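You operate a simulated robot arm through the tools that you are given. There is no shell and no other tool. Be economical: measure what you need, move in short steps, check, and stop when the job is done.

You are at the controls of a simulated robot arm. One attempt, no reset.

JOB
Push the carton between the blue guides and pack the 1 kg weight in its foam block.
Fine: white foam block in the carton, weight marked out in its hole, both flaps down.

It is judged by the outcome, as a careful person would: the job done as asked, and still so three seconds after it is handed in. It fails if anything else is knocked over, pushed out of place, dropped, spilled or broken.

ROBOT AND FRAMES
A 6-joint arm with a fingered hand, on a carriage that runs on a rail from [0.006, -1.137] to [-0.005, 1.003] (x, y) and turns from -2.461 to 3.334 rad about z. Base frame: it is fixed where the carriage stands at the start and does not move with it; the origin is on the floor, on the carriage's upright axis, x ahead of it, y to its left, z up; the surface under the hand at the start is at about z = 0.86. Readings come in m, rad, newtons and seconds.
Its first joint turns from -2.897 to 2.897 rad. Places, roughly: back flap of the carton marked export [0.9, 0.2, 1]; blue foam block with hole (8x8x6 cm) [0.7, 0.8, 0.9]; front flap of the carton marked export [0.7, 0.2, 1]; half kilo weight marked out [1, 0.75, 1]; hole of the white foam block with hole [0.7, 0.6, 0.9]; inside of the carton marked export [0.8, 0.2, 0.9]; white foam block with hole (9x9x6 cm) [0.7, 0.6, 0.9]. Payload 4 kg.
Tool frame: the origin (TCP) lies between the finger pads and is the grasp point; the fingertips stand 0.026 m ahead of it; z points along the fingers, y is the line along which they close. The gripper opens to 0.132 m. The gripper's body begins 0.073 m behind the TCP. The gripper is a hand of 4 fingers: y runs from the thumb to the fingers, the wrist lies at [0, 0, -0.239] in the tool frame, and closing takes about 1.5 s.
Orientation is that of the tool frame in the base frame, as [roll, pitch, yaw] about the fixed x, y, z axes, in that order (R = Rz(yaw) Ry(pitch) Rx(roll)). With the fingers straight down and closing along the base's y, the tool's x points along the base's -x, its y along +y and its z along -z.

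CONTROLS
- The arm moves only by the tool arm_command. Its argument "moves" is a list of rows, each a list of 2 entries, a list of its own where there are three numbers: the turn, a rotation vector about the tool's x, y, z in rad, then the shift along the tool's x, y, z in m. In form: [[[rx, ry, rz], [x, y, z]], ...]. A call has 1 to 10 rows; each row shifts and turns the commanded pose from where the row before left it, along the tool's axes as they then stand. "claw" is the gripper command, from -1 (fully open) to 1 (shut), values between in proportion, set as the call begins (left out, the last holds). Rows are played at 5 a second. More than 0.05 m and 0.15 rad between two rows, or a gripper value outside its range, and nothing of the call is played. A pose out of reach is approached as far as the arm can. The call stops where the force on the tool passes 40 N (or 10 N more than at its start, if that is more) or the arm is blocked; 0.2 s more then pass. Each finger travels about 0.045 m/s and halts on what it meets, pressing with about 28 N; the grip force reading is that of the motor and also rises with nothing between the fingers. The clock runs only during rows and for 0.2 s after the last one: add rows that do not move to give the fingers time. The reply holds the time, the measured pose of the TCP, the force on the tool along the base axes, the opening and the grip force, in the units named above and with some noise, with the torque about the TCP (base axes, N m) and any sound that the robot's microphone picked up.
- Cameras (640 x 400 px; columns grow to the right, rows downward): "scene" is now at [0.2907, 0.2031, 1.421]; the picture's right is [0.17, -0.98, 0.00], its down [-0.54, -0.10, -0.84] and it looks along [0.82, 0.14, -0.55] (base axes); focal length 294 px, centre (320, 200). "wrist" rides on the gripper at [0.068, 0.002, -0.097] in the tool frame; the picture's right is [-0.03, 1.00, 0.00], its down [-0.82, -0.02, -0.58] and it looks along [-0.58, -0.01, 0.82] (tool axes); focal length 270 px, centre (320, 200). There is no depth. A picture from a camera that has moved, and an enlarged one, comes with that camera's place and axes in the base frame and with its lens.
- snapshot(camera): a new picture of that camera. The clock stands still meanwhile.
- lift_body(by): slides the trunk up (or, below 0, down) by that many m; the arm and the scene camera ride with it, the base frame stays. It gives what a move gives, with no picture.
- roll_base(legs): drives the robot by 1 to 6 legs, each [ahead, left, turn to the left] in m, m and rad, along the robot's own axes; the way and the turn of a leg run together, so that a leg with both is an arc; at most 1.5 m and 3.142 rad a leg. The arm and the cameras ride along, it lands a little off, and it stops where it bumps. It keeps to its track: a leg is cut to what the track allows. It gives what a move gives.
- curl_fingers(finger1, finger2, finger3, thumb_bend): sets how far each is bent, from 0 (flat) to 1 (curled in); at 0.3 the hand is open as for a grip, at 0.7 the pads meet at the TCP. One left out holds its place. A second passes; each finger stops where it meets its share of the squeeze, and holds until it gets a number again. A gripper value or a shape takes the hand back. It gives what a move gives, with no picture; readings hold the bend of each and the force on the fingers (four entries, about 0 where the hand has none), thumb and palm.
- hand_shape(shape): the hand has 4 fingers and takes this shape, open, in about a second: jaw (thumb against the fingers, like two jaws); tri (thumb and two fingers); tip (a fingertip pinch); poke (one finger out to press); point (the index stretched); flat (the hand flat); cup (the hand cupped); fist (a fist). The gripper value then closes the fingers along that shape, each until it touches; the sizes above hold for jaw. It gives what a move gives, with no picture.
- head_to(pan, tilt): turns the head with the scene camera to pan (to the left, within 2.496 rad either way) and tilt (down, from -0.506 to 1.204), counted from straight ahead of the robot. It gives what a move gives.
- inspect(camera, box): a new picture of the part [left, top, right, bottom] of that camera's present view, enlarged. The clock stands still meanwhile.
- finish_job(): hands the job in; it is judged then, once.

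Work in short steps. Places have to be worked out from the pictures, the camera data and where the tool is seen: move nearer, look again, correct. Check each grasp and each placing, and mend what went wrong. You have 120 turns and 98 pictures in all, those below and enlarged ones among them. Open the gripper and draw the arm clear of the work before you hand the job in, unless the task says otherwise; then end with one line.

The tools are called after "Call:" as a command line: name --argument value ..., lists and objects as JSON in quotes. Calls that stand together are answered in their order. arm_command: Moves the arm, as the interface text tells. Its arguments: {"type":"object","properties":{"moves":{"type":"array"},"claw":{"type":"number"}},"required":["moves"]} The other tools are called the same way: lift_body (by) slides the trunk up or down; hand_shape (shape) gives the hand a shape; curl_fingers (finger1, finger2, finger3, thumb_bend) moves the fingers one by one; roll_base (legs) drives the base; head_to (pan, tilt) turns the head that bears the scene camera; snapshot (camera) takes a picture; inspect (camera, box) takes an enlarged picture of a part of a camera's view; finish_job () hands the job in.

At the start:

```text
time_s: 0.0
ee_pos: [0.6018, 0.4441, 1.1851]
tcp_rot: [-3.141, -0.002, 3.14]
wrist_force: [-0.3, -0.5, -0.2]
moment: [-0.02, 0.0, -0.03]
width: 0.132
grasp_force: 0.0
shape: jaw
bend: [0.3, 0.3, 0.3, 0.3]
finger forces: [0.1, 0.0, 0.0, 0.0, 0.1, 0.1]
trunk travel left (down, up): [-0.425, 0.203]
robot x, y, heading: [-0.0018, -0.001, 0.001]
head pan, tilt: [0.175, 0.581]
```

scene: 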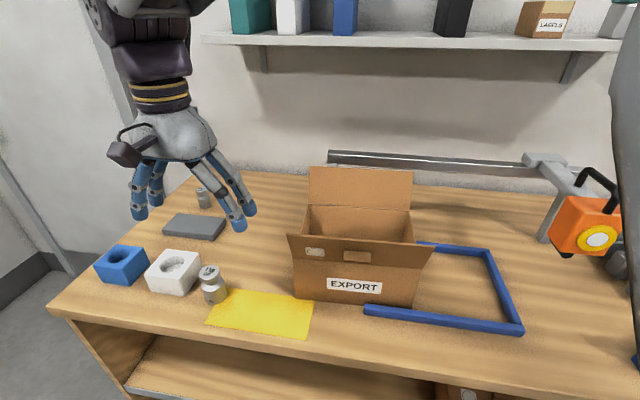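
wrist: 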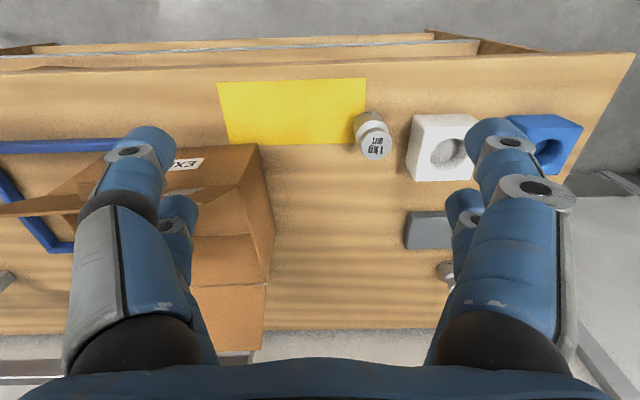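

I'll take enlarged views of the weights and the carton first.

Call:
inspect --camera "scene" --box '[80, 170, 320, 320]'

Call:
inspect --camera "scene" --box '[280, 150, 540, 350]'

Call:
inspect --camera "wrist" --box '[210, 70, 610, 290]'

```text
2.67 times, centred on (200, 245) of scene
camera zoom: at [0.2907, 0.2031, 1.421], right [0.17, -0.98, 0.0], down [-0.54, -0.1, -0.84], along [0.82, 0.14, -0.55], focal length 785 px, centre (640, 80)
```

zoom: 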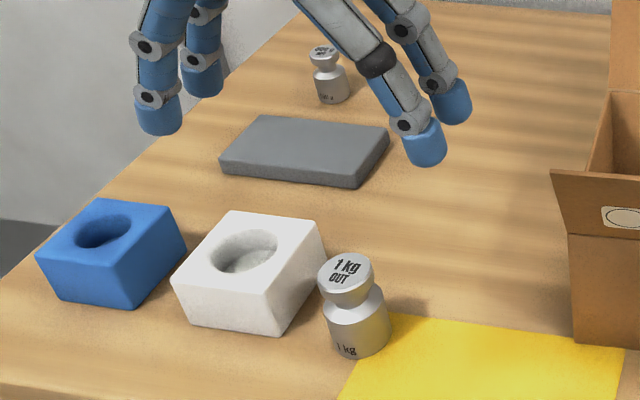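

```text
2.00 times, centred on (410, 250) of scene
camera zoom: at [0.2907, 0.2031, 1.421], right [0.17, -0.98, 0.0], down [-0.54, -0.1, -0.84], along [0.82, 0.14, -0.55], focal length 589 px, centre (140, 100)
```

zoom: 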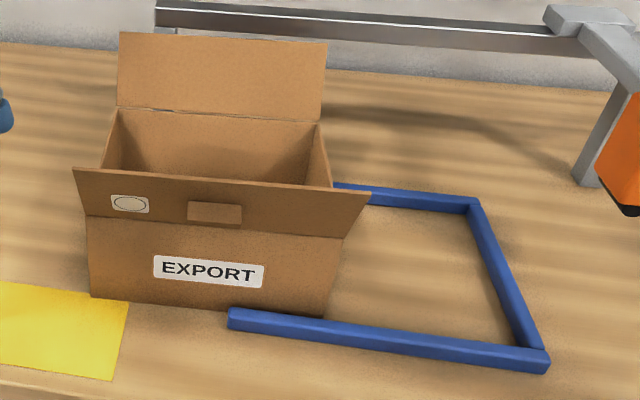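

```text
1.60 times, centred on (410, 180) of wrist
camera zoom: at [0.5336, 0.4463, 1.2827], right [0.03, 1.0, 0.0], down [0.82, -0.02, 0.58], along [0.58, -0.01, -0.82], focal length 432 px, centre (176, 232)
```

zoom: 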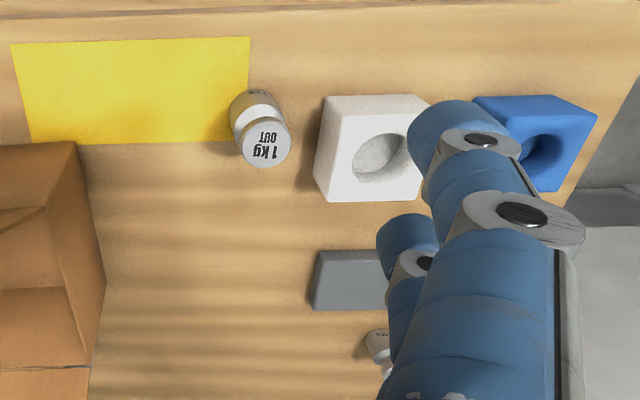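

The carton front face runs about from y=0.33 to 0.07 at x≈0.72. The guide mouth is at y≈0.17 and the end stop at y≈-0.14. I'll move the hand to the left of the carton and turn it so thumb and fingers make a wide pusher.

Call:
arm_command --moves '[[[0, 0, 0.15], [-0.035, 0.01, 0]], [[0, 0, 0.15], [-0.035, 0.01, 0]], [[0, 0, 0.15], [-0.035, 0.015, 0]], [[0, 0, 0.15], [-0.03, 0.02, 0]], [[0, 0, 0.15], [-0.03, 0.02, 0]], [[0, 0, 0.15], [0, 0.03, 0]], [[0, 0, 0.15], [0, 0.03, 0]], [[0, 0, 0.15], [0, 0, 0]], [[0, 0, 0.15], [0, 0, 0]], [[0, 0, 0.15], [0, 0, 0]]]' --claw -0.3

```text
time_s: 2.2
ee_pos: [0.8177, 0.499, 1.1798]
tcp_rot: [-3.141, 0.0, 1.641]
wrist_force: [-0.9, -0.2, 0.0]
moment: [-0.03, -0.03, 0.02]
width: 0.0865
grasp_force: 0.1
shape: jaw
bend: [0.7, 0.7, 0.7, 0.64]
finger forces: [0.0, 0.0, 0.0, 0.0, 0.1, 0.0]
out of reach, approached as far as the arm can: row 7
trunk travel left (down, up): [-0.425, 0.203]
robot x, y, heading: [-0.0017, 0.0006, 0.0]
head pan, tilt: [0.175, 0.581]
```

The hand is now at (0.82, 0.50) and turned. I'll look before lowering.

Call:
snapshot --camera "wrist"

Call:
snapshot --camera "scene"

```text
92 pictures are left
camera wrist: at [0.814, 0.5676, 1.2768], right [1.0, 0.04, 0.0], down [0.04, -0.82, 0.58], along [0.03, -0.58, -0.82], focal length 270 px, centre (320, 200)
```

wrist: 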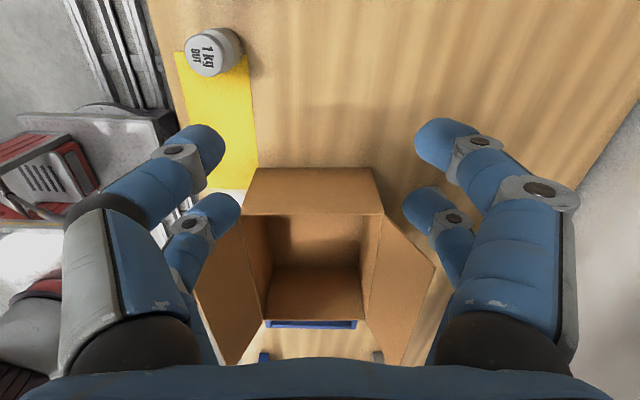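

```text
91 pictures are left
camera scene: at [0.2907, 0.2031, 1.421], right [0.17, -0.98, 0.0], down [-0.54, -0.1, -0.84], along [0.82, 0.14, -0.55], focal length 294 px, centre (320, 200)
```

scene: 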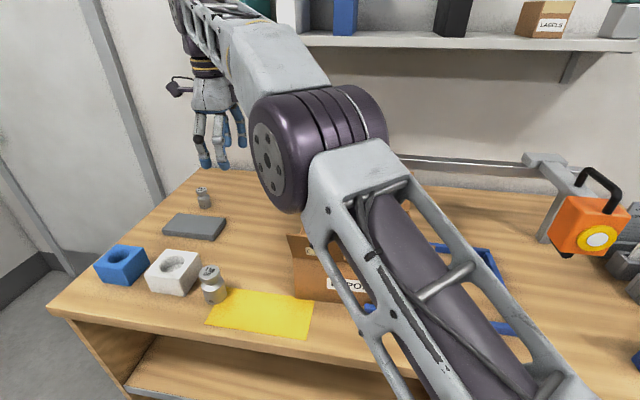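

The carton's left face is at y≈0.34, spanning x≈0.717–0.921. I'll square up the hand and lower it at (0.825, 0.44).

Call:
arm_command --moves '[[[0, 0, 0.085], [-0.03, 0.005, 0.03]], [[0, 0, 0], [-0.03, 0.01, 0.03]], [[0, 0, 0], [0, 0, 0.05]], [[0, 0, 0], [0, 0, 0.05]], [[0, 0, 0], [0, 0, 0.05]], [[0, 0, 0], [0, 0, 0.04]], [[0, 0, 0], [0, 0, 0]]]'

Call:
snapshot --camera "wrist"

Call:
snapshot --camera "scene"

```text
time_s: 3.8
ee_pos: [0.837, 0.4372, 0.9311]
tcp_rot: [-3.141, 0.002, 1.557]
wrist_force: [-0.1, -0.4, 0.4]
moment: [-0.03, 0.03, 0.03]
width: 0.086
grasp_force: 0.0
shape: jaw
bend: [0.7, 0.7, 0.7, 0.64]
finger forces: [0.0, 0.0, 0.0, 0.1, 0.0, 0.0]
trunk travel left (down, up): [-0.425, 0.203]
robot x, y, heading: [0.0007, -0.0016, -0.001]
head pan, tilt: [0.175, 0.581]
```

```text
90 pictures are left
camera wrist: at [0.8386, 0.506, 1.028], right [1.0, -0.04, 0.0], down [-0.03, -0.82, 0.58], along [-0.02, -0.58, -0.82], focal length 270 px, centre (320, 200)
```

wrist: 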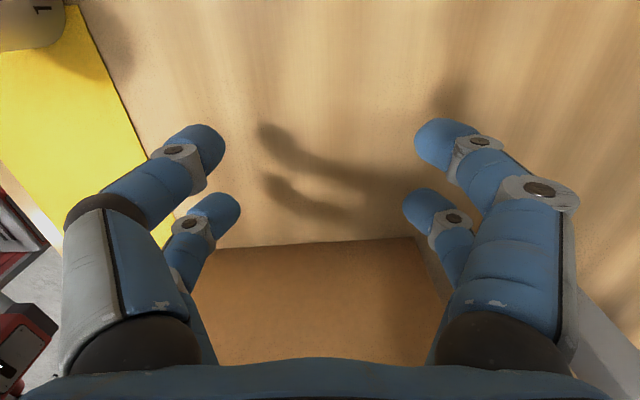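

```text
89 pictures are left
camera scene: at [0.2906, 0.2031, 1.421], right [0.17, -0.98, 0.0], down [-0.54, -0.1, -0.84], along [0.82, 0.14, -0.55], focal length 294 px, centre (320, 200)
```

scene: 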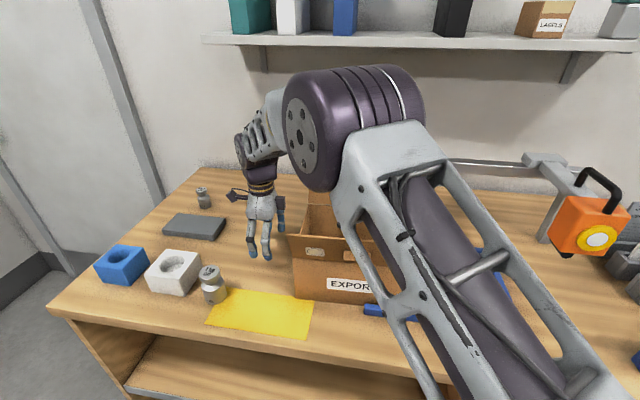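

The hand is clear to the left of the carton, lined up with its left face. I'll lower it a little and push in -y in small steps.

Call:
arm_command --moves '[[[0, 0, 0], [-0.02, 0, 0.015]], [[0, 0, 0], [-0.02, 0, 0]], [[0, 0, 0], [-0.02, 0, 0]], [[0, 0, 0], [-0.02, 0.002, 0]], [[0, 0, 0], [-0.02, 0.002, 0]], [[0, 0, 0], [0, 0, 0]]]'

Call:
snapshot --camera "wrist"

Call:
snapshot --camera "scene"

```text
time_s: 5.2
ee_pos: [0.8381, 0.3402, 0.9167]
tcp_rot: [3.14, 0.002, 1.558]
wrist_force: [-0.2, 0.4, -0.1]
moment: [-0.02, 0.0, -0.01]
width: 0.0865
grasp_force: 0.2
shape: jaw
bend: [0.7, 0.7, 0.7, 0.64]
finger forces: [0.0, 0.2, 0.4, 0.0, 0.1, 0.0]
trunk travel left (down, up): [-0.425, 0.203]
robot x, y, heading: [-0.0005, 0.0019, 0.002]
head pan, tilt: [0.175, 0.581]
```

```text
88 pictures are left
camera wrist: at [0.8396, 0.4084, 1.0127], right [1.0, -0.04, 0.0], down [-0.03, -0.82, 0.58], along [-0.02, -0.58, -0.82], focal length 270 px, centre (320, 200)
```

wrist: 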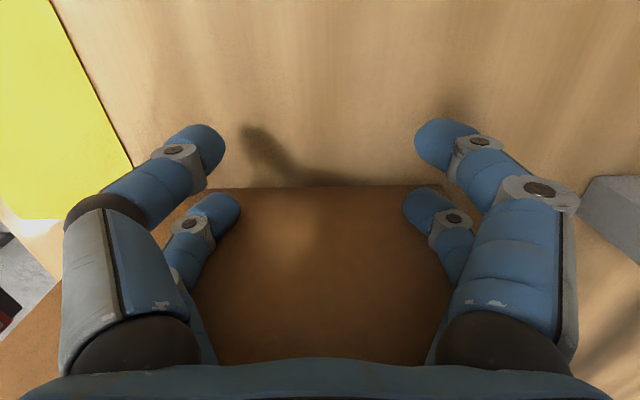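

```text
87 pictures are left
camera scene: at [0.2907, 0.2032, 1.421], right [0.17, -0.98, 0.0], down [-0.54, -0.1, -0.84], along [0.82, 0.14, -0.55], focal length 294 px, centre (320, 200)
```

scene: 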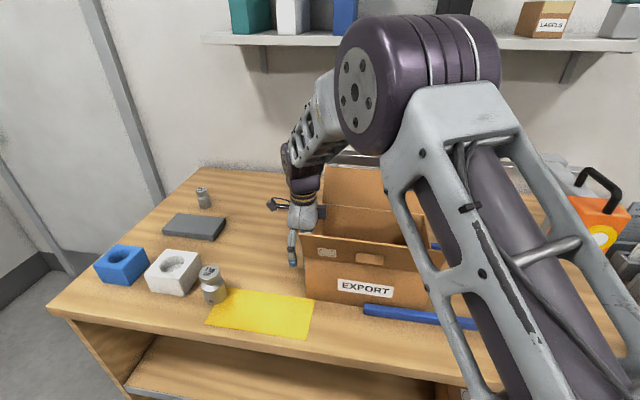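

The carton moved about 3 cm with little force, and its left face is now at y≈0.31. I'll keep pushing.

Call:
arm_command --moves '[[[0, 0, 0], [-0.02, 0, 0]], [[0, 0, 0], [-0.02, 0, 0]], [[0, 0, 0], [-0.02, 0, 0]], [[0, 0, 0], [-0.02, 0, 0]], [[0, 0, 0], [0, 0, 0]]]'

Call:
snapshot --camera "scene"

Call:
snapshot --camera "wrist"

```text
time_s: 6.4
ee_pos: [0.8353, 0.2612, 0.9164]
tcp_rot: [3.141, 0.002, 1.555]
wrist_force: [0.0, 0.8, -0.2]
moment: [-0.02, 0.0, 0.02]
width: 0.086
grasp_force: 0.0
shape: jaw
bend: [0.7, 0.7, 0.7, 0.64]
finger forces: [0.1, 0.2, 0.0, 0.0, 0.0, 0.0]
trunk travel left (down, up): [-0.425, 0.203]
robot x, y, heading: [-0.0018, -0.0005, 0.0]
head pan, tilt: [0.175, 0.581]
```

```text
86 pictures are left
camera scene: at [0.2907, 0.2031, 1.421], right [0.17, -0.98, 0.0], down [-0.54, -0.1, -0.84], along [0.82, 0.14, -0.55], focal length 294 px, centre (320, 200)
```

scene: 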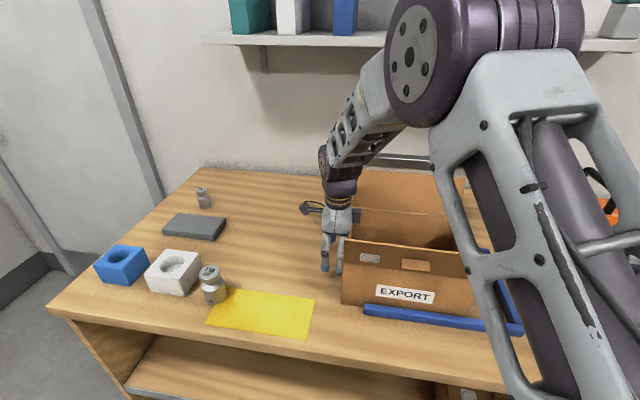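

```text
85 pictures are left
camera wrist: at [0.8372, 0.3286, 1.0138], right [1.0, -0.04, 0.0], down [-0.03, -0.82, 0.58], along [-0.02, -0.58, -0.82], focal length 270 px, centre (320, 200)
```

wrist: 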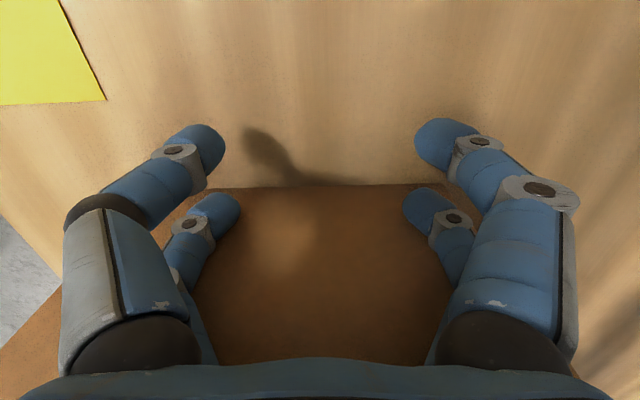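

The carton is going in straight and lies inside the front rail. I'll push on gently towards the end stop.

Call:
arm_command --moves '[[[0, 0, 0], [-0.02, 0, 0]], [[0, 0, 0], [-0.02, 0, 0]], [[0, 0, 0], [-0.015, 0, 0]], [[0, 0, 0], [-0.01, 0, 0]], [[0, 0, 0], [-0.01, 0, 0]], [[0, 0, 0], [-0.005, 0, 0]], [[0, 0, 0], [-0.005, 0, 0]], [[0, 0, 0], [0, 0, 0]]]'

Call:
snapshot --camera "scene"

```text
time_s: 8.2
ee_pos: [0.8349, 0.1736, 0.9155]
tcp_rot: [-3.141, 0.0, 1.556]
wrist_force: [0.0, 0.8, -0.1]
moment: [-0.07, -0.03, 0.01]
width: 0.0861
grasp_force: 0.1
shape: jaw
bend: [0.7, 0.7, 0.7, 0.64]
finger forces: [0.0, 0.9, 0.4, 0.0, 0.0, 0.0]
trunk travel left (down, up): [-0.425, 0.203]
robot x, y, heading: [-0.0005, -0.0011, -0.001]
head pan, tilt: [0.175, 0.581]
```

```text
84 pictures are left
camera scene: at [0.2907, 0.2032, 1.421], right [0.17, -0.98, 0.0], down [-0.54, -0.1, -0.84], along [0.82, 0.14, -0.55], focal length 294 px, centre (320, 200)
```

scene: 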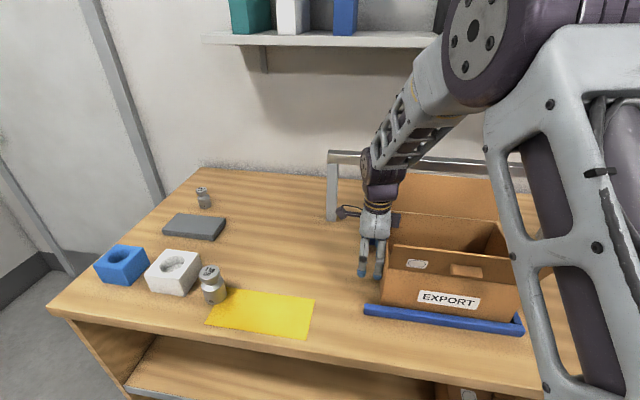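

The carton is almost at the end of the guides. I'll make a few 4 mm steps and watch for the force to rise.

Call:
arm_command --moves '[[[0, 0, 0], [-0.004, 0, 0]], [[0, 0, 0], [-0.004, 0, 0]], [[0, 0, 0], [-0.004, 0, 0]], [[0, 0, 0], [0, 0, 0]]]'

Call:
inspect --camera "scene" --box '[340, 200, 540, 350]'

```text
time_s: 9.2
ee_pos: [0.8351, 0.1656, 0.9168]
tcp_rot: [3.14, 0.002, 1.561]
wrist_force: [-4.7, 23.6, 5.5]
moment: [-1.07, -0.34, 0.54]
width: 0.0861
grasp_force: 0.0
shape: jaw
bend: [0.7, 0.7, 0.7, 0.64]
finger forces: [0.0, 18.3, 5.5, 0.0, 0.0, 0.0]
trunk travel left (down, up): [-0.425, 0.203]
robot x, y, heading: [-0.003, -0.0029, 0.003]
head pan, tilt: [0.175, 0.581]
```

```text
2.67 times, centred on (440, 275) of scene
camera zoom: at [0.29, 0.2047, 1.421], right [0.17, -0.98, 0.0], down [-0.54, -0.1, -0.84], along [0.82, 0.15, -0.55], focal length 785 px, centre (0, 0)
```

zoom: 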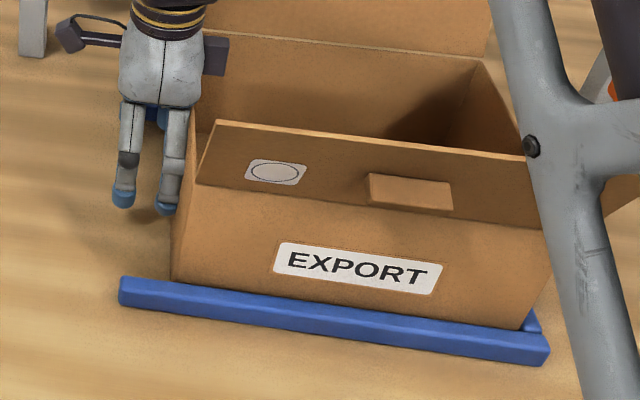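

The force rose to 24 N, so the carton is seated against the end stop. I'll back off to +y and raise the hand.

Call:
arm_command --moves '[[[0, 0, 0], [0.03, 0, 0]], [[0, 0, 0], [0.03, 0, 0]], [[0, 0, 0], [0.03, 0, -0.02]], [[0, 0, 0], [0, 0, -0.05]], [[0, 0, 0], [0, 0, -0.05]], [[0, 0, 0], [0, 0, -0.05]], [[0, 0, 0], [0, 0, -0.05]], [[0, 0, 0], [0, 0, -0.04]]]' --claw -1

Call:
roll_base --legs '[[0, 0.3, 0]]'

Call:
snapshot --camera "scene"

Call:
snapshot --camera "wrist"

```text
time_s: 11.0
ee_pos: [0.8331, 0.2494, 1.1772]
tcp_rot: [3.141, 0.0, 1.556]
wrist_force: [-0.6, 0.0, -0.5]
moment: [0.0, 0.01, -0.01]
width: 0.1317
grasp_force: 0.1
shape: jaw
bend: [0.3, 0.3, 0.3, 0.3]
finger forces: [0.0, 0.0, 0.0, 0.0, 0.0, 0.0]
trunk travel left (down, up): [-0.425, 0.203]
robot x, y, heading: [0.0015, -0.0003, 0.002]
head pan, tilt: [0.175, 0.581]
```

```text
time_s: 13.0
ee_pos: [0.8327, 0.5419, 1.178]
tcp_rot: [-3.139, 0.002, 1.555]
wrist_force: [-0.7, 0.7, -0.2]
moment: [0.03, 0.0, -0.01]
width: 0.132
grasp_force: 0.1
shape: jaw
bend: [0.3, 0.3, 0.3, 0.3]
finger forces: [0.0, 0.0, 0.1, 0.0, 0.1, 0.1]
trunk travel left (down, up): [-0.425, 0.203]
robot x, y, heading: [0.0042, 0.2933, -0.007]
head pan, tilt: [0.175, 0.581]
```

```text
82 pictures are left
camera scene: at [0.2897, 0.4972, 1.421], right [0.17, -0.99, 0.0], down [-0.54, -0.09, -0.84], along [0.82, 0.14, -0.55], focal length 294 px, centre (320, 200)
```

scene: 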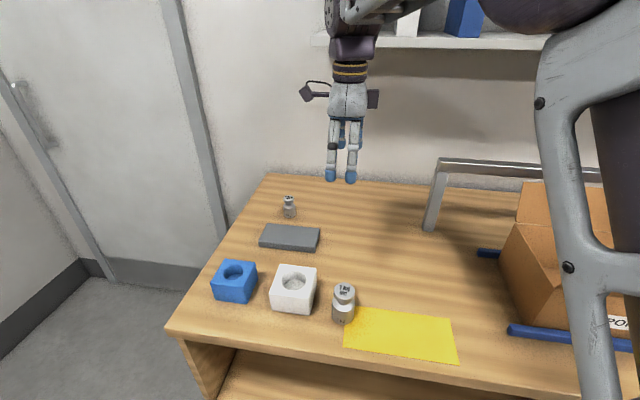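

```text
81 pictures are left
camera wrist: at [0.835, 0.61, 1.2738], right [1.0, -0.04, 0.0], down [-0.03, -0.82, 0.58], along [-0.02, -0.58, -0.82], focal length 270 px, centre (320, 200)
```

wrist: 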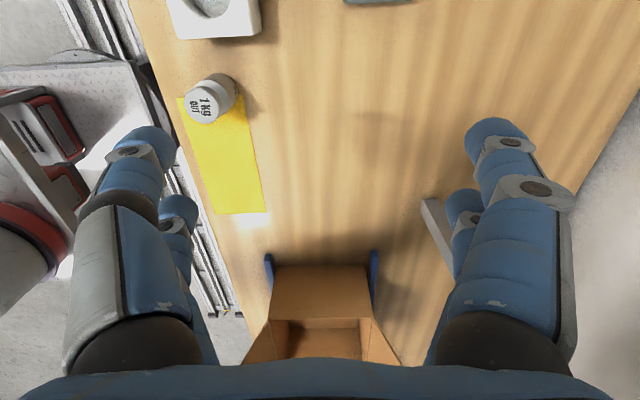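

The carton sits inside the guides. Next I'll zoom on the white foam block and weight to get their poses.

Call:
inspect --camera "scene" --box '[260, 240, 380, 330]'

```text
4.44 times, centred on (320, 285) of scene
camera zoom: at [0.2897, 0.4972, 1.421], right [0.17, -0.99, 0.0], down [-0.54, -0.09, -0.84], along [0.82, 0.14, -0.55], focal length 1308 px, centre (320, -178)
```

zoom: 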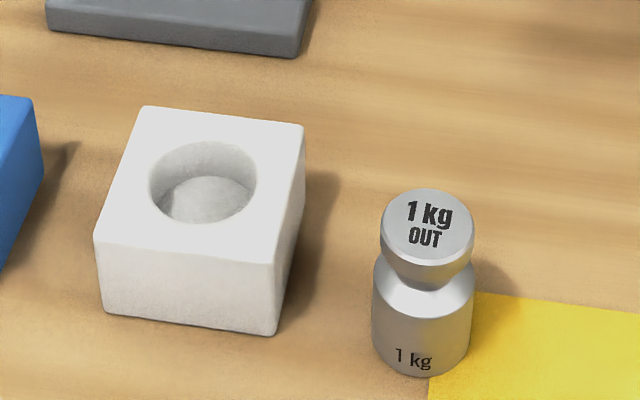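

The foam centre is about (0.711, 0.628), nearly axis-aligned, with its top at z≈0.92. The weight is about (0.678, 0.514), with its knob top at z≈0.95. I'll move the hand above the weight, keeping this orientation so it closes along x.

Call:
arm_command --moves '[[[0, 0, 0], [-0.01, -0.045, 0]], [[0, 0, 0], [-0.01, -0.045, 0.02]], [[0, 0, 0], [-0.008, -0.045, 0.03]], [[0, 0, 0], [0, -0.02, 0.04]], [[0, 0, 0], [0, 0, 0.03]], [[0, 0, 0], [0, 0, 0]]]' --claw -0.3

Call:
snapshot --camera "wrist"

Call:
snapshot --camera "scene"

```text
refused: row 2 steps farther than a row can; nothing moved
```

```text
79 pictures are left
camera wrist: at [0.835, 0.61, 1.2738], right [1.0, -0.04, 0.0], down [-0.03, -0.82, 0.58], along [-0.02, -0.58, -0.82], focal length 270 px, centre (320, 200)
```

wrist: 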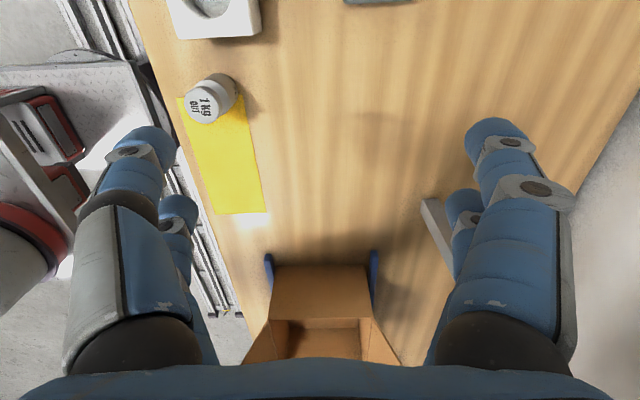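

```text
78 pictures are left
camera scene: at [0.2897, 0.4972, 1.421], right [0.17, -0.99, 0.0], down [-0.54, -0.09, -0.84], along [0.82, 0.14, -0.55], focal length 294 px, centre (320, 200)
```

scene: 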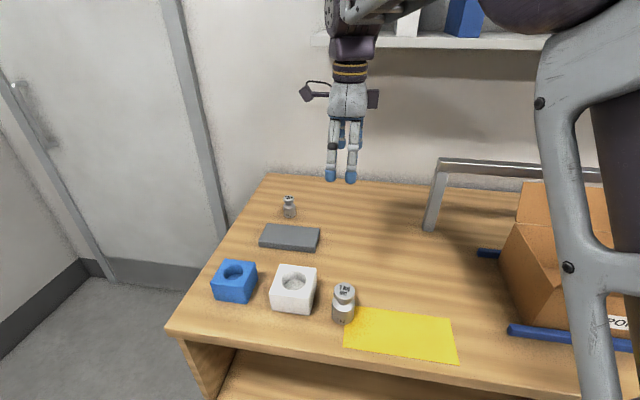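

A row was over the step limit, so I'll use smaller rows for the same move.

Call:
arm_command --moves '[[[0, 0, 0], [-0.01, -0.035, 0.01]], [[0, 0, 0], [-0.01, -0.035, 0.02]], [[0, 0, 0], [-0.008, -0.035, 0.02]], [[0, 0, 0], [0, -0.035, 0.03]], [[0, 0, 0], [0, -0.01, 0.03]], [[0, 0, 0], [0, 0, 0.02]], [[0, 0, 0], [0, 0, 0]]]' --claw -0.3

Call:
snapshot --camera "wrist"

Call:
inspect --camera "scene" --box '[250, 190, 410, 330]'

```text
time_s: 14.6
ee_pos: [0.682, 0.5159, 1.05]
tcp_rot: [3.141, -0.001, 1.554]
wrist_force: [0.0, -0.2, 0.4]
moment: [-0.01, 0.0, 0.03]
width: 0.0861
grasp_force: 0.1
shape: jaw
bend: [0.7, 0.7, 0.7, 0.64]
finger forces: [0.1, 0.1, 0.0, 0.0, 0.1, 0.1]
trunk travel left (down, up): [-0.425, 0.203]
robot x, y, heading: [-0.0031, 0.2976, -0.007]
head pan, tilt: [0.175, 0.581]
```

```text
77 pictures are left
camera wrist: at [0.6839, 0.5844, 1.1459], right [1.0, -0.04, 0.0], down [-0.03, -0.82, 0.58], along [-0.02, -0.58, -0.82], focal length 270 px, centre (320, 200)
```

wrist: 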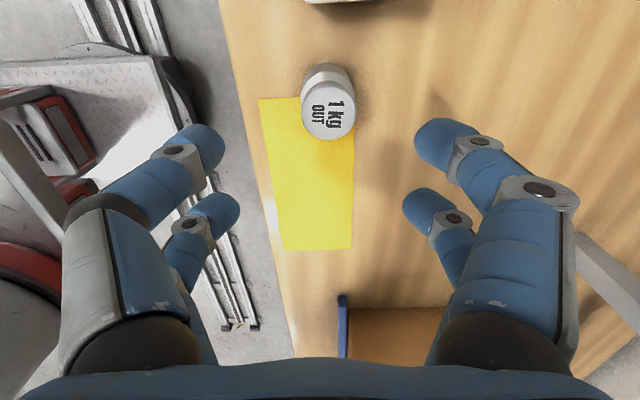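

```text
2.86 times, centred on (330, 260) of scene
camera zoom: at [0.2897, 0.4972, 1.421], right [0.17, -0.99, 0.0], down [-0.54, -0.09, -0.84], along [0.82, 0.14, -0.55], focal length 841 px, centre (291, 29)
```

zoom: 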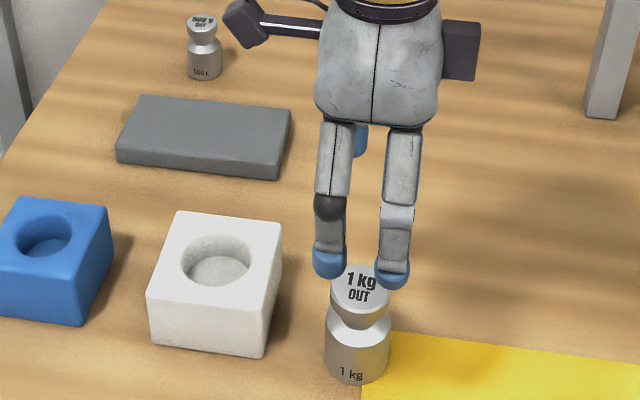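

By the wrist view the weight is about 6 mm further in x and 8 mm further in y than the hand axis. I'll correct that and come down to 1.00 to look again.

Call:
arm_command --moves '[[[0, 0, 0], [0.008, 0.006, 0.02]], [[0, 0, 0], [0, 0, 0.02]], [[0, 0, 0], [0, 0, 0.01]], [[0, 0, 0], [0, 0, 0]]]'

Call:
snapshot --camera "wrist"

Call:
inspect --camera "scene" --box '[270, 220, 400, 330]'

```text
time_s: 15.6
ee_pos: [0.6882, 0.525, 0.9955]
tcp_rot: [-3.142, 0.002, 1.555]
wrist_force: [-0.1, 1.0, 0.2]
moment: [-0.01, -0.02, -0.01]
width: 0.0861
grasp_force: 0.1
shape: jaw
bend: [0.7, 0.7, 0.7, 0.64]
finger forces: [0.0, 0.1, 0.0, 0.0, 0.1, 0.0]
trunk travel left (down, up): [-0.425, 0.203]
robot x, y, heading: [0.0001, 0.2958, -0.001]
head pan, tilt: [0.175, 0.581]
```

```text
75 pictures are left
camera wrist: at [0.6902, 0.5937, 1.0935], right [1.0, -0.04, 0.0], down [-0.03, -0.82, 0.58], along [-0.02, -0.58, -0.82], focal length 270 px, centre (320, 200)
```

wrist: 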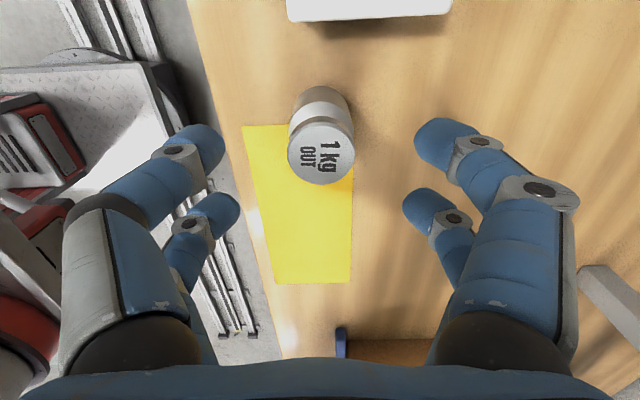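

```text
3.64 times, centred on (335, 275) of scene
camera zoom: at [0.2897, 0.4972, 1.421], right [0.17, -0.99, 0.0], down [-0.54, -0.09, -0.84], along [0.82, 0.14, -0.55], focal length 1070 px, centre (266, -73)
```

zoom: 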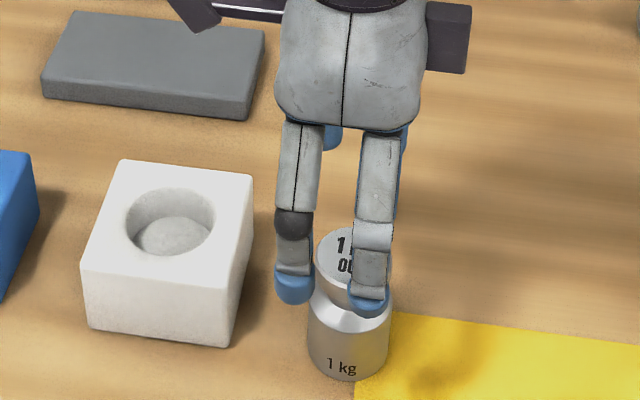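

The weight now lies on the hand's axis. I'll lower to knob height (z≈0.937) and close gently.

Call:
arm_command --moves '[[[0, 0, 0], [0, 0, 0.02]], [[0, 0, 0], [0, 0, 0.02]], [[0, 0, 0], [0, 0, 0.018]], [[0, 0, 0], [0, 0, 0]]]'

Call:
inspect --camera "scene" --box '[270, 220, 400, 330]'

Call:
snapshot --camera "wrist"

```text
time_s: 16.6
ee_pos: [0.6885, 0.5242, 0.9392]
tcp_rot: [-3.141, 0.0, 1.557]
wrist_force: [-0.1, -0.1, -0.3]
moment: [0.01, 0.02, -0.01]
width: 0.086
grasp_force: 0.0
shape: jaw
bend: [0.7, 0.7, 0.7, 0.64]
finger forces: [0.0, 0.0, 0.0, 0.0, 0.0, 0.0]
trunk travel left (down, up): [-0.425, 0.203]
robot x, y, heading: [0.0009, 0.2962, -0.01]
head pan, tilt: [0.175, 0.581]
```

```text
3.64 times, centred on (335, 275) of scene
camera zoom: at [0.2897, 0.4972, 1.421], right [0.17, -0.99, 0.0], down [-0.54, -0.09, -0.84], along [0.82, 0.14, -0.55], focal length 1070 px, centre (266, -73)
```

zoom: 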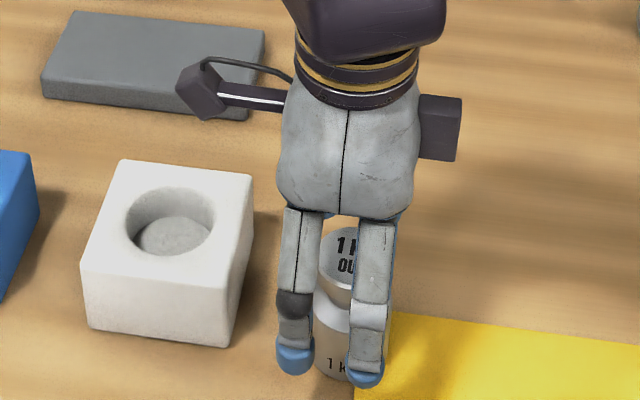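

```text
72 pictures are left
camera wrist: at [0.6907, 0.5925, 1.0357], right [1.0, -0.04, 0.0], down [-0.03, -0.82, 0.58], along [-0.02, -0.58, -0.82], focal length 270 px, centre (320, 200)
```

wrist: 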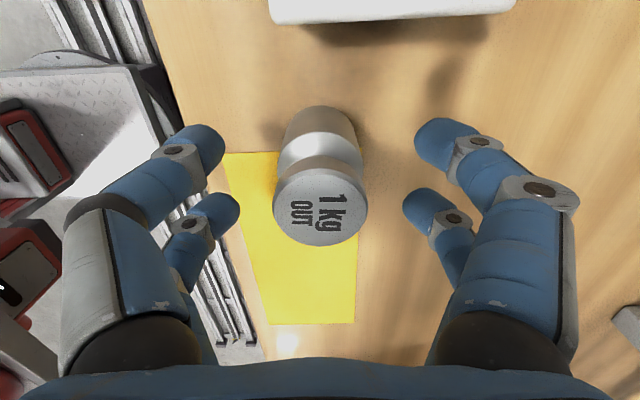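

The knob (39 mm across) is centred between the digits. I'll close on it.

Call:
arm_command --moves '[[[0, 0, 0], [0, 0, 0]], [[0, 0, 0], [0, 0, 0]], [[0, 0, 0], [0, 0, 0]], [[0, 0, 0], [0, 0, 0]], [[0, 0, 0], [0, 0, 0]], [[0, 0, 0], [0, 0, 0]], [[0, 0, 0], [0, 0, 0]]]' --claw 1

Call:
snapshot --camera "wrist"

Call:
inspect --camera "scene" --box '[270, 220, 400, 330]'

```text
time_s: 18.2
ee_pos: [0.6889, 0.5252, 0.9386]
tcp_rot: [-3.141, 0.0, 1.555]
wrist_force: [0.2, 0.1, -10.2]
moment: [0.07, 0.0, -0.01]
width: 0.0069
grasp_force: 28.8
shape: jaw
bend: [0.71, 0.73, 0.73, 0.71]
finger forces: [0.1, 26.0, 27.1, 0.0, 0.1, 0.1]
trunk travel left (down, up): [-0.425, 0.203]
robot x, y, heading: [-0.0039, 0.294, -0.001]
head pan, tilt: [0.175, 0.581]
```

```text
71 pictures are left
camera wrist: at [0.6909, 0.5925, 1.0353], right [1.0, -0.04, 0.0], down [-0.03, -0.82, 0.58], along [-0.02, -0.58, -0.82], focal length 270 px, centre (320, 200)
```

wrist: 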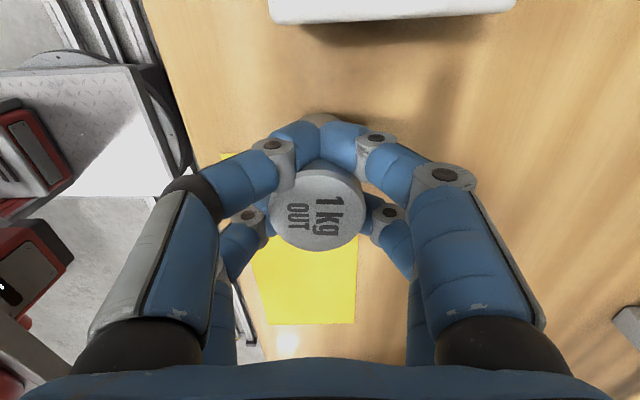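

```text
3.64 times, centred on (335, 275) of scene
camera zoom: at [0.29, 0.4973, 1.4209], right [0.17, -0.99, 0.0], down [-0.54, -0.09, -0.84], along [0.82, 0.14, -0.55], focal length 1070 px, centre (266, -73)
```

zoom: 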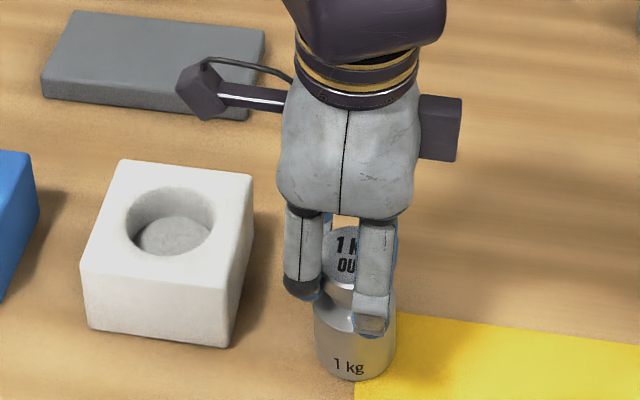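

The digits have closed in a cage around the neck under the knob, and the 10 N reading suggests they already carry it. I'll lift slowly and check.

Call:
arm_command --moves '[[[0, 0, 0], [0, 0, -0.01]], [[0, 0, 0], [0, 0, -0.02]], [[0, 0, 0], [0, 0, -0.03]], [[0, 0, 0], [0, 0, -0.03]], [[0, 0, 0], [0, 0, 0]]]'

Call:
inspect --camera "scene" --box '[260, 200, 400, 320]'

Call:
snapshot --camera "wrist"

```text
time_s: 19.4
ee_pos: [0.6894, 0.5227, 1.0268]
tcp_rot: [3.141, 0.0, 1.555]
wrist_force: [-0.6, 0.2, -10.3]
moment: [0.09, -0.03, 0.0]
width: 0.0069
grasp_force: 27.9
shape: jaw
bend: [0.71, 0.73, 0.73, 0.71]
finger forces: [0.0, 27.3, 29.4, 0.1, 0.1, 0.0]
trunk travel left (down, up): [-0.425, 0.203]
robot x, y, heading: [-0.0028, 0.2954, -0.003]
head pan, tilt: [0.175, 0.581]
```

```text
3.33 times, centred on (330, 260) of scene
camera zoom: at [0.29, 0.4974, 1.4209], right [0.17, -0.99, 0.0], down [-0.54, -0.09, -0.84], along [0.82, 0.14, -0.55], focal length 981 px, centre (287, 0)
```

zoom: 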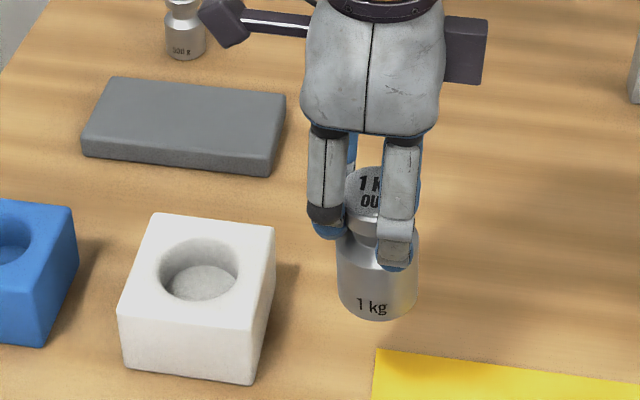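

```text
68 pictures are left
camera wrist: at [0.6915, 0.5914, 1.1248], right [1.0, -0.04, 0.0], down [-0.03, -0.82, 0.58], along [-0.02, -0.58, -0.82], focal length 270 px, centre (320, 200)
```

wrist: 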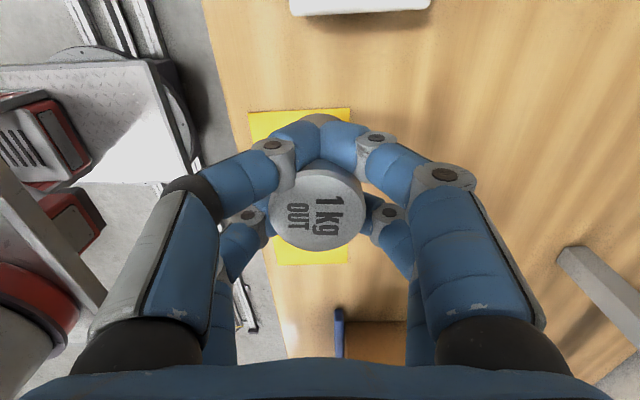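

The weight is lifted and upright (10 N). Both cameras put the hole (+0.031, +0.116) from the weight's old place, so I'll move there at this height.

Call:
arm_command --moves '[[[0, 0, 0], [0.03, 0.008, 0]], [[0, 0, 0], [0.03, 0.008, 0]], [[0, 0, 0], [0.03, 0.008, 0]], [[0, 0, 0], [0.025, 0.005, 0]], [[0, 0, 0], [0, 0, 0]]]'

Call:
snapshot --camera "wrist"

Call:
inspect --camera "scene" --box '[240, 200, 380, 320]'

```text
time_s: 20.6
ee_pos: [0.7179, 0.6395, 1.0274]
tcp_rot: [3.141, 0.0, 1.553]
wrist_force: [-0.3, -0.4, -10.2]
moment: [0.09, -0.01, 0.01]
width: 0.0069
grasp_force: 28.1
shape: jaw
bend: [0.71, 0.73, 0.73, 0.71]
finger forces: [0.0, 28.4, 29.8, 0.1, 0.0, 0.1]
trunk travel left (down, up): [-0.425, 0.203]
robot x, y, heading: [-0.0045, 0.2929, 0.001]
head pan, tilt: [0.175, 0.581]
```

```text
67 pictures are left
camera wrist: at [0.7212, 0.7077, 1.1244], right [1.0, -0.04, 0.0], down [-0.03, -0.82, 0.58], along [-0.02, -0.58, -0.82], focal length 270 px, centre (320, 200)
```

wrist: 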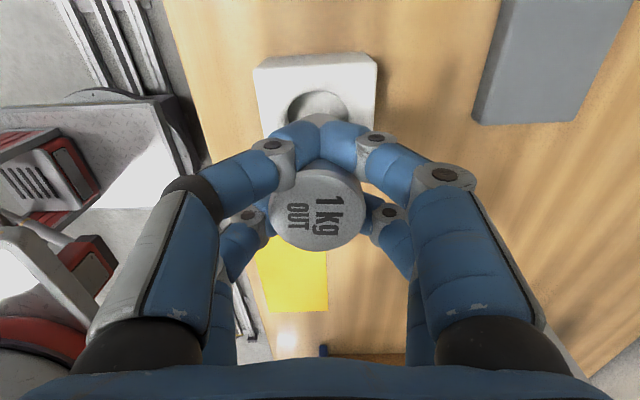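

```text
3.33 times, centred on (310, 260) of scene
camera zoom: at [0.29, 0.4974, 1.4209], right [0.17, -0.99, 0.0], down [-0.54, -0.09, -0.84], along [0.82, 0.14, -0.55], focal length 981 px, centre (353, 0)
```

zoom: 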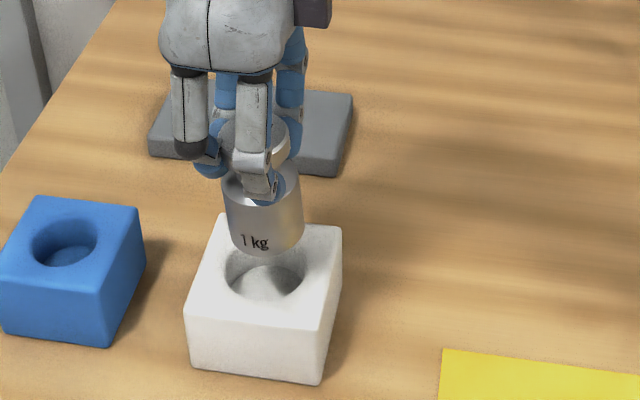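

The hole appears about in line with the weight. I'll zoom the wrist view to measure the offset.

Call:
inspect --camera "wrist" --box '[240, 40, 400, 140]'

```text
4.00 times, centred on (320, 90) of wrist
camera zoom: at [0.7212, 0.7077, 1.1244], right [1.0, -0.04, 0.0], down [-0.03, -0.82, 0.58], along [-0.02, -0.58, -0.82], focal length 1081 px, centre (320, 640)
```

zoom: 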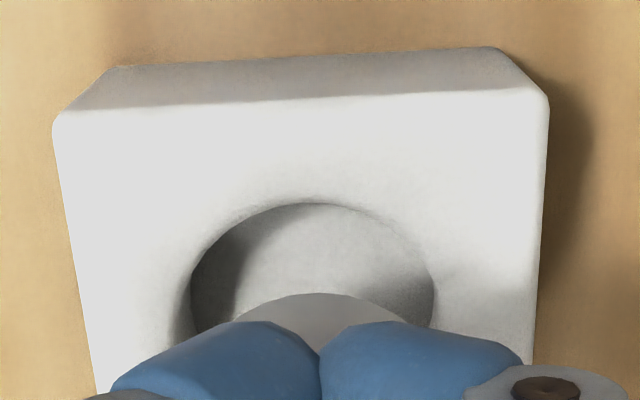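

The wrist view suggests the hole is about 2 mm less in x and 3–4 mm less in y, and the scene view agrees in sign. I'll shift (-0.003, -0.003), lower 18 mm and look again.

Call:
arm_command --moves '[[[0, 0, 0], [-0.003, -0.003, 0.008]], [[0, 0, 0], [0, 0, 0.01]], [[0, 0, 0], [0, 0, 0]]]'

Call:
inspect --camera "wrist" --box '[240, 60, 400, 160]'

Call:
inspect --camera "scene" --box '[260, 230, 350, 310]'

```text
time_s: 21.4
ee_pos: [0.7162, 0.6358, 1.0103]
tcp_rot: [-3.14, 0.0, 1.555]
wrist_force: [0.3, 0.6, -9.8]
moment: [0.11, -0.04, -0.01]
width: 0.0067
grasp_force: 28.0
shape: jaw
bend: [0.71, 0.73, 0.73, 0.71]
finger forces: [0.0, 28.7, 30.3, 0.1, 0.0, 0.1]
trunk travel left (down, up): [-0.425, 0.203]
robot x, y, heading: [-0.0022, 0.2976, -0.002]
head pan, tilt: [0.175, 0.581]
```

```text
4.00 times, centred on (320, 110) of wrist
camera zoom: at [0.7183, 0.704, 1.1059], right [1.0, -0.04, 0.0], down [-0.03, -0.82, 0.58], along [-0.02, -0.58, -0.82], focal length 1081 px, centre (320, 560)
```

zoom: 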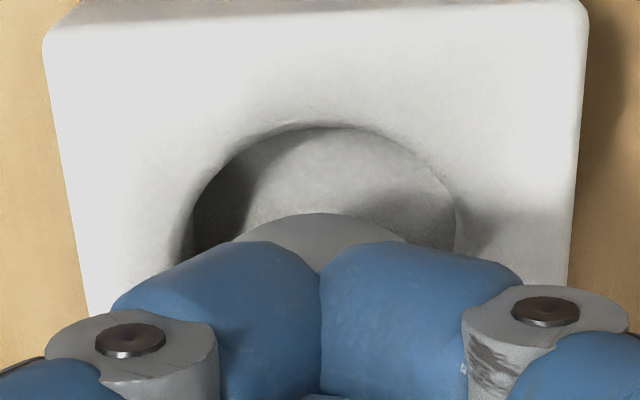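

```text
5.00 times, centred on (305, 270) of scene
camera zoom: at [0.29, 0.4974, 1.4209], right [0.17, -0.99, 0.0], down [-0.54, -0.09, -0.84], along [0.82, 0.14, -0.55], focal length 1472 px, centre (395, -150)
```

zoom: 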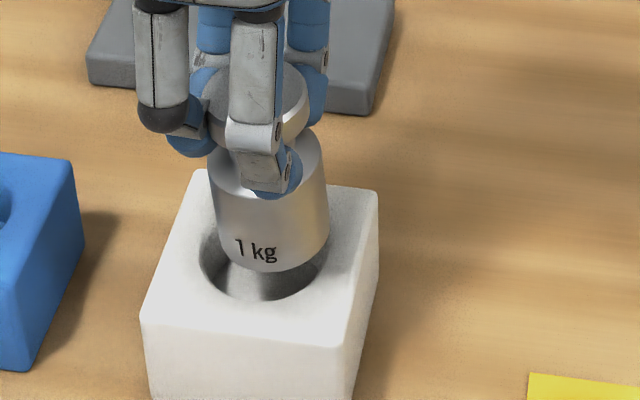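

The x alignment looks good. In y the weight's base hangs too far toward -y, by 4 mm in the scene view and up to 10 mm in the wrist view. I'll shift +6 mm in y, lower slightly and look again.

Call:
arm_command --moves '[[[0, 0, 0], [0.006, 0, 0]], [[0, 0, 0], [0, 0, 0.006]], [[0, 0, 0], [0, 0, 0]]]'

Call:
inspect --camera "wrist" --box '[240, 60, 400, 160]'

Call:
inspect --camera "scene" --box '[260, 230, 350, 310]'

```text
time_s: 22.2
ee_pos: [0.7169, 0.6417, 1.004]
tcp_rot: [-3.141, 0.0, 1.555]
wrist_force: [-1.0, 1.0, -10.2]
moment: [0.07, 0.03, -0.03]
width: 0.0071
grasp_force: 28.4
shape: jaw
bend: [0.71, 0.73, 0.73, 0.71]
finger forces: [0.0, 28.8, 30.5, 0.0, 0.1, 0.0]
trunk travel left (down, up): [-0.425, 0.203]
robot x, y, heading: [-0.0023, 0.296, -0.003]
head pan, tilt: [0.175, 0.581]
```

```text
4.00 times, centred on (320, 110) of wrist
camera zoom: at [0.7194, 0.71, 1.1008], right [1.0, -0.04, 0.0], down [-0.03, -0.82, 0.58], along [-0.02, -0.58, -0.82], focal length 1081 px, centre (320, 560)
```

zoom: 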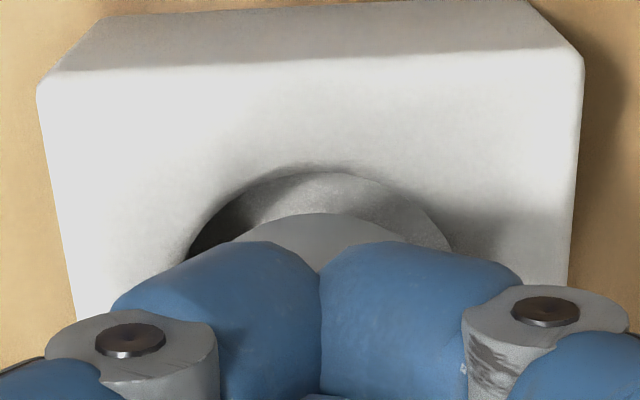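

```text
5.00 times, centred on (305, 270) of scene
camera zoom: at [0.29, 0.4974, 1.4209], right [0.17, -0.99, 0.0], down [-0.54, -0.09, -0.84], along [0.82, 0.14, -0.55], focal length 1472 px, centre (395, -150)
```

zoom: 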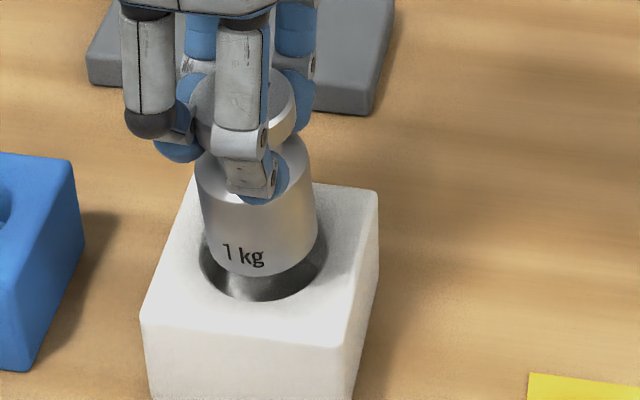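

In the scene view the weight's base is now centred over the hole. I'll lower in small steps and watch the force.

Call:
arm_command --moves '[[[0, 0, 0], [0.001, -0.001, 0.004]], [[0, 0, 0], [0, 0, 0.004]], [[0, 0, 0], [0, 0, 0]]]'

Call:
inspect --camera "wrist" --box '[240, 60, 400, 160]'

Call:
inspect --camera "scene" --box '[260, 230, 350, 310]'

```text
time_s: 23.0
ee_pos: [0.7146, 0.642, 0.9962]
tcp_rot: [3.14, 0.001, 1.556]
wrist_force: [-0.3, -1.1, -9.9]
moment: [0.12, -0.04, -0.01]
width: 0.0067
grasp_force: 27.2
shape: jaw
bend: [0.71, 0.73, 0.73, 0.71]
finger forces: [0.1, 28.9, 30.6, 0.0, 0.1, 0.1]
trunk travel left (down, up): [-0.425, 0.203]
robot x, y, heading: [-0.0017, 0.2928, -0.001]
head pan, tilt: [0.175, 0.581]
```

```text
4.00 times, centred on (320, 110) of wrist
camera zoom: at [0.7177, 0.7107, 1.093], right [1.0, -0.04, 0.0], down [-0.03, -0.82, 0.58], along [-0.02, -0.58, -0.82], focal length 1081 px, centre (320, 560)
```

zoom: 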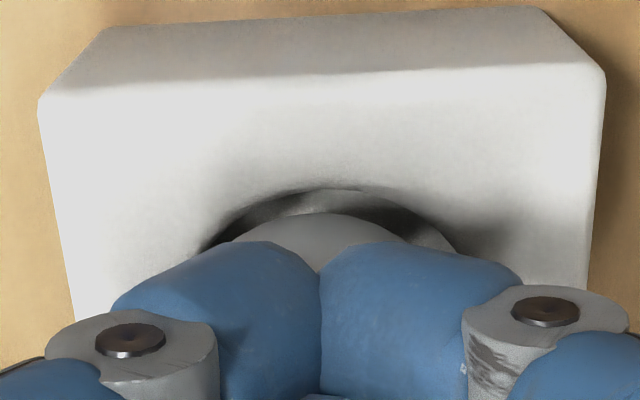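

```text
5.00 times, centred on (305, 270) of scene
camera zoom: at [0.29, 0.4974, 1.4209], right [0.17, -0.99, 0.0], down [-0.54, -0.09, -0.84], along [0.82, 0.14, -0.55], focal length 1472 px, centre (395, -150)
```

zoom: 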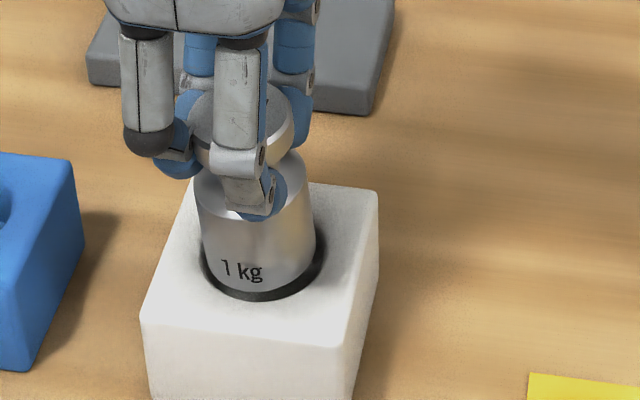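

The base is now at hole level and well centred, off by 1–2 mm. I'll make a small correction and lower further.

Call:
arm_command --moves '[[[0, 0, 0], [-0.001, 0.001, 0.004]], [[0, 0, 0], [0, 0, 0.004]], [[0, 0, 0], [0, 0, 0.004]], [[0, 0, 0], [0, 0, 0]]]'

Call:
inspect --camera "scene" --box '[260, 230, 350, 310]'

```text
time_s: 24.0
ee_pos: [0.7146, 0.6406, 0.9843]
tcp_rot: [-3.141, 0.001, 1.556]
wrist_force: [0.2, 0.6, -9.6]
moment: [0.06, -0.01, 0.0]
width: 0.0071
grasp_force: 27.7
shape: jaw
bend: [0.71, 0.73, 0.73, 0.71]
finger forces: [0.1, 29.1, 31.0, 0.1, 0.2, 0.1]
trunk travel left (down, up): [-0.425, 0.203]
robot x, y, heading: [-0.0013, 0.2951, 0.002]
head pan, tilt: [0.175, 0.581]
```

```text
5.00 times, centred on (305, 270) of scene
camera zoom: at [0.29, 0.4974, 1.4209], right [0.17, -0.99, 0.0], down [-0.54, -0.09, -0.84], along [0.82, 0.14, -0.55], focal length 1472 px, centre (395, -150)
```

zoom: 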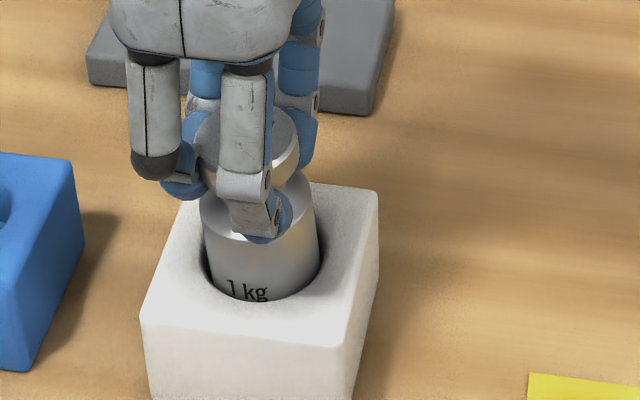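

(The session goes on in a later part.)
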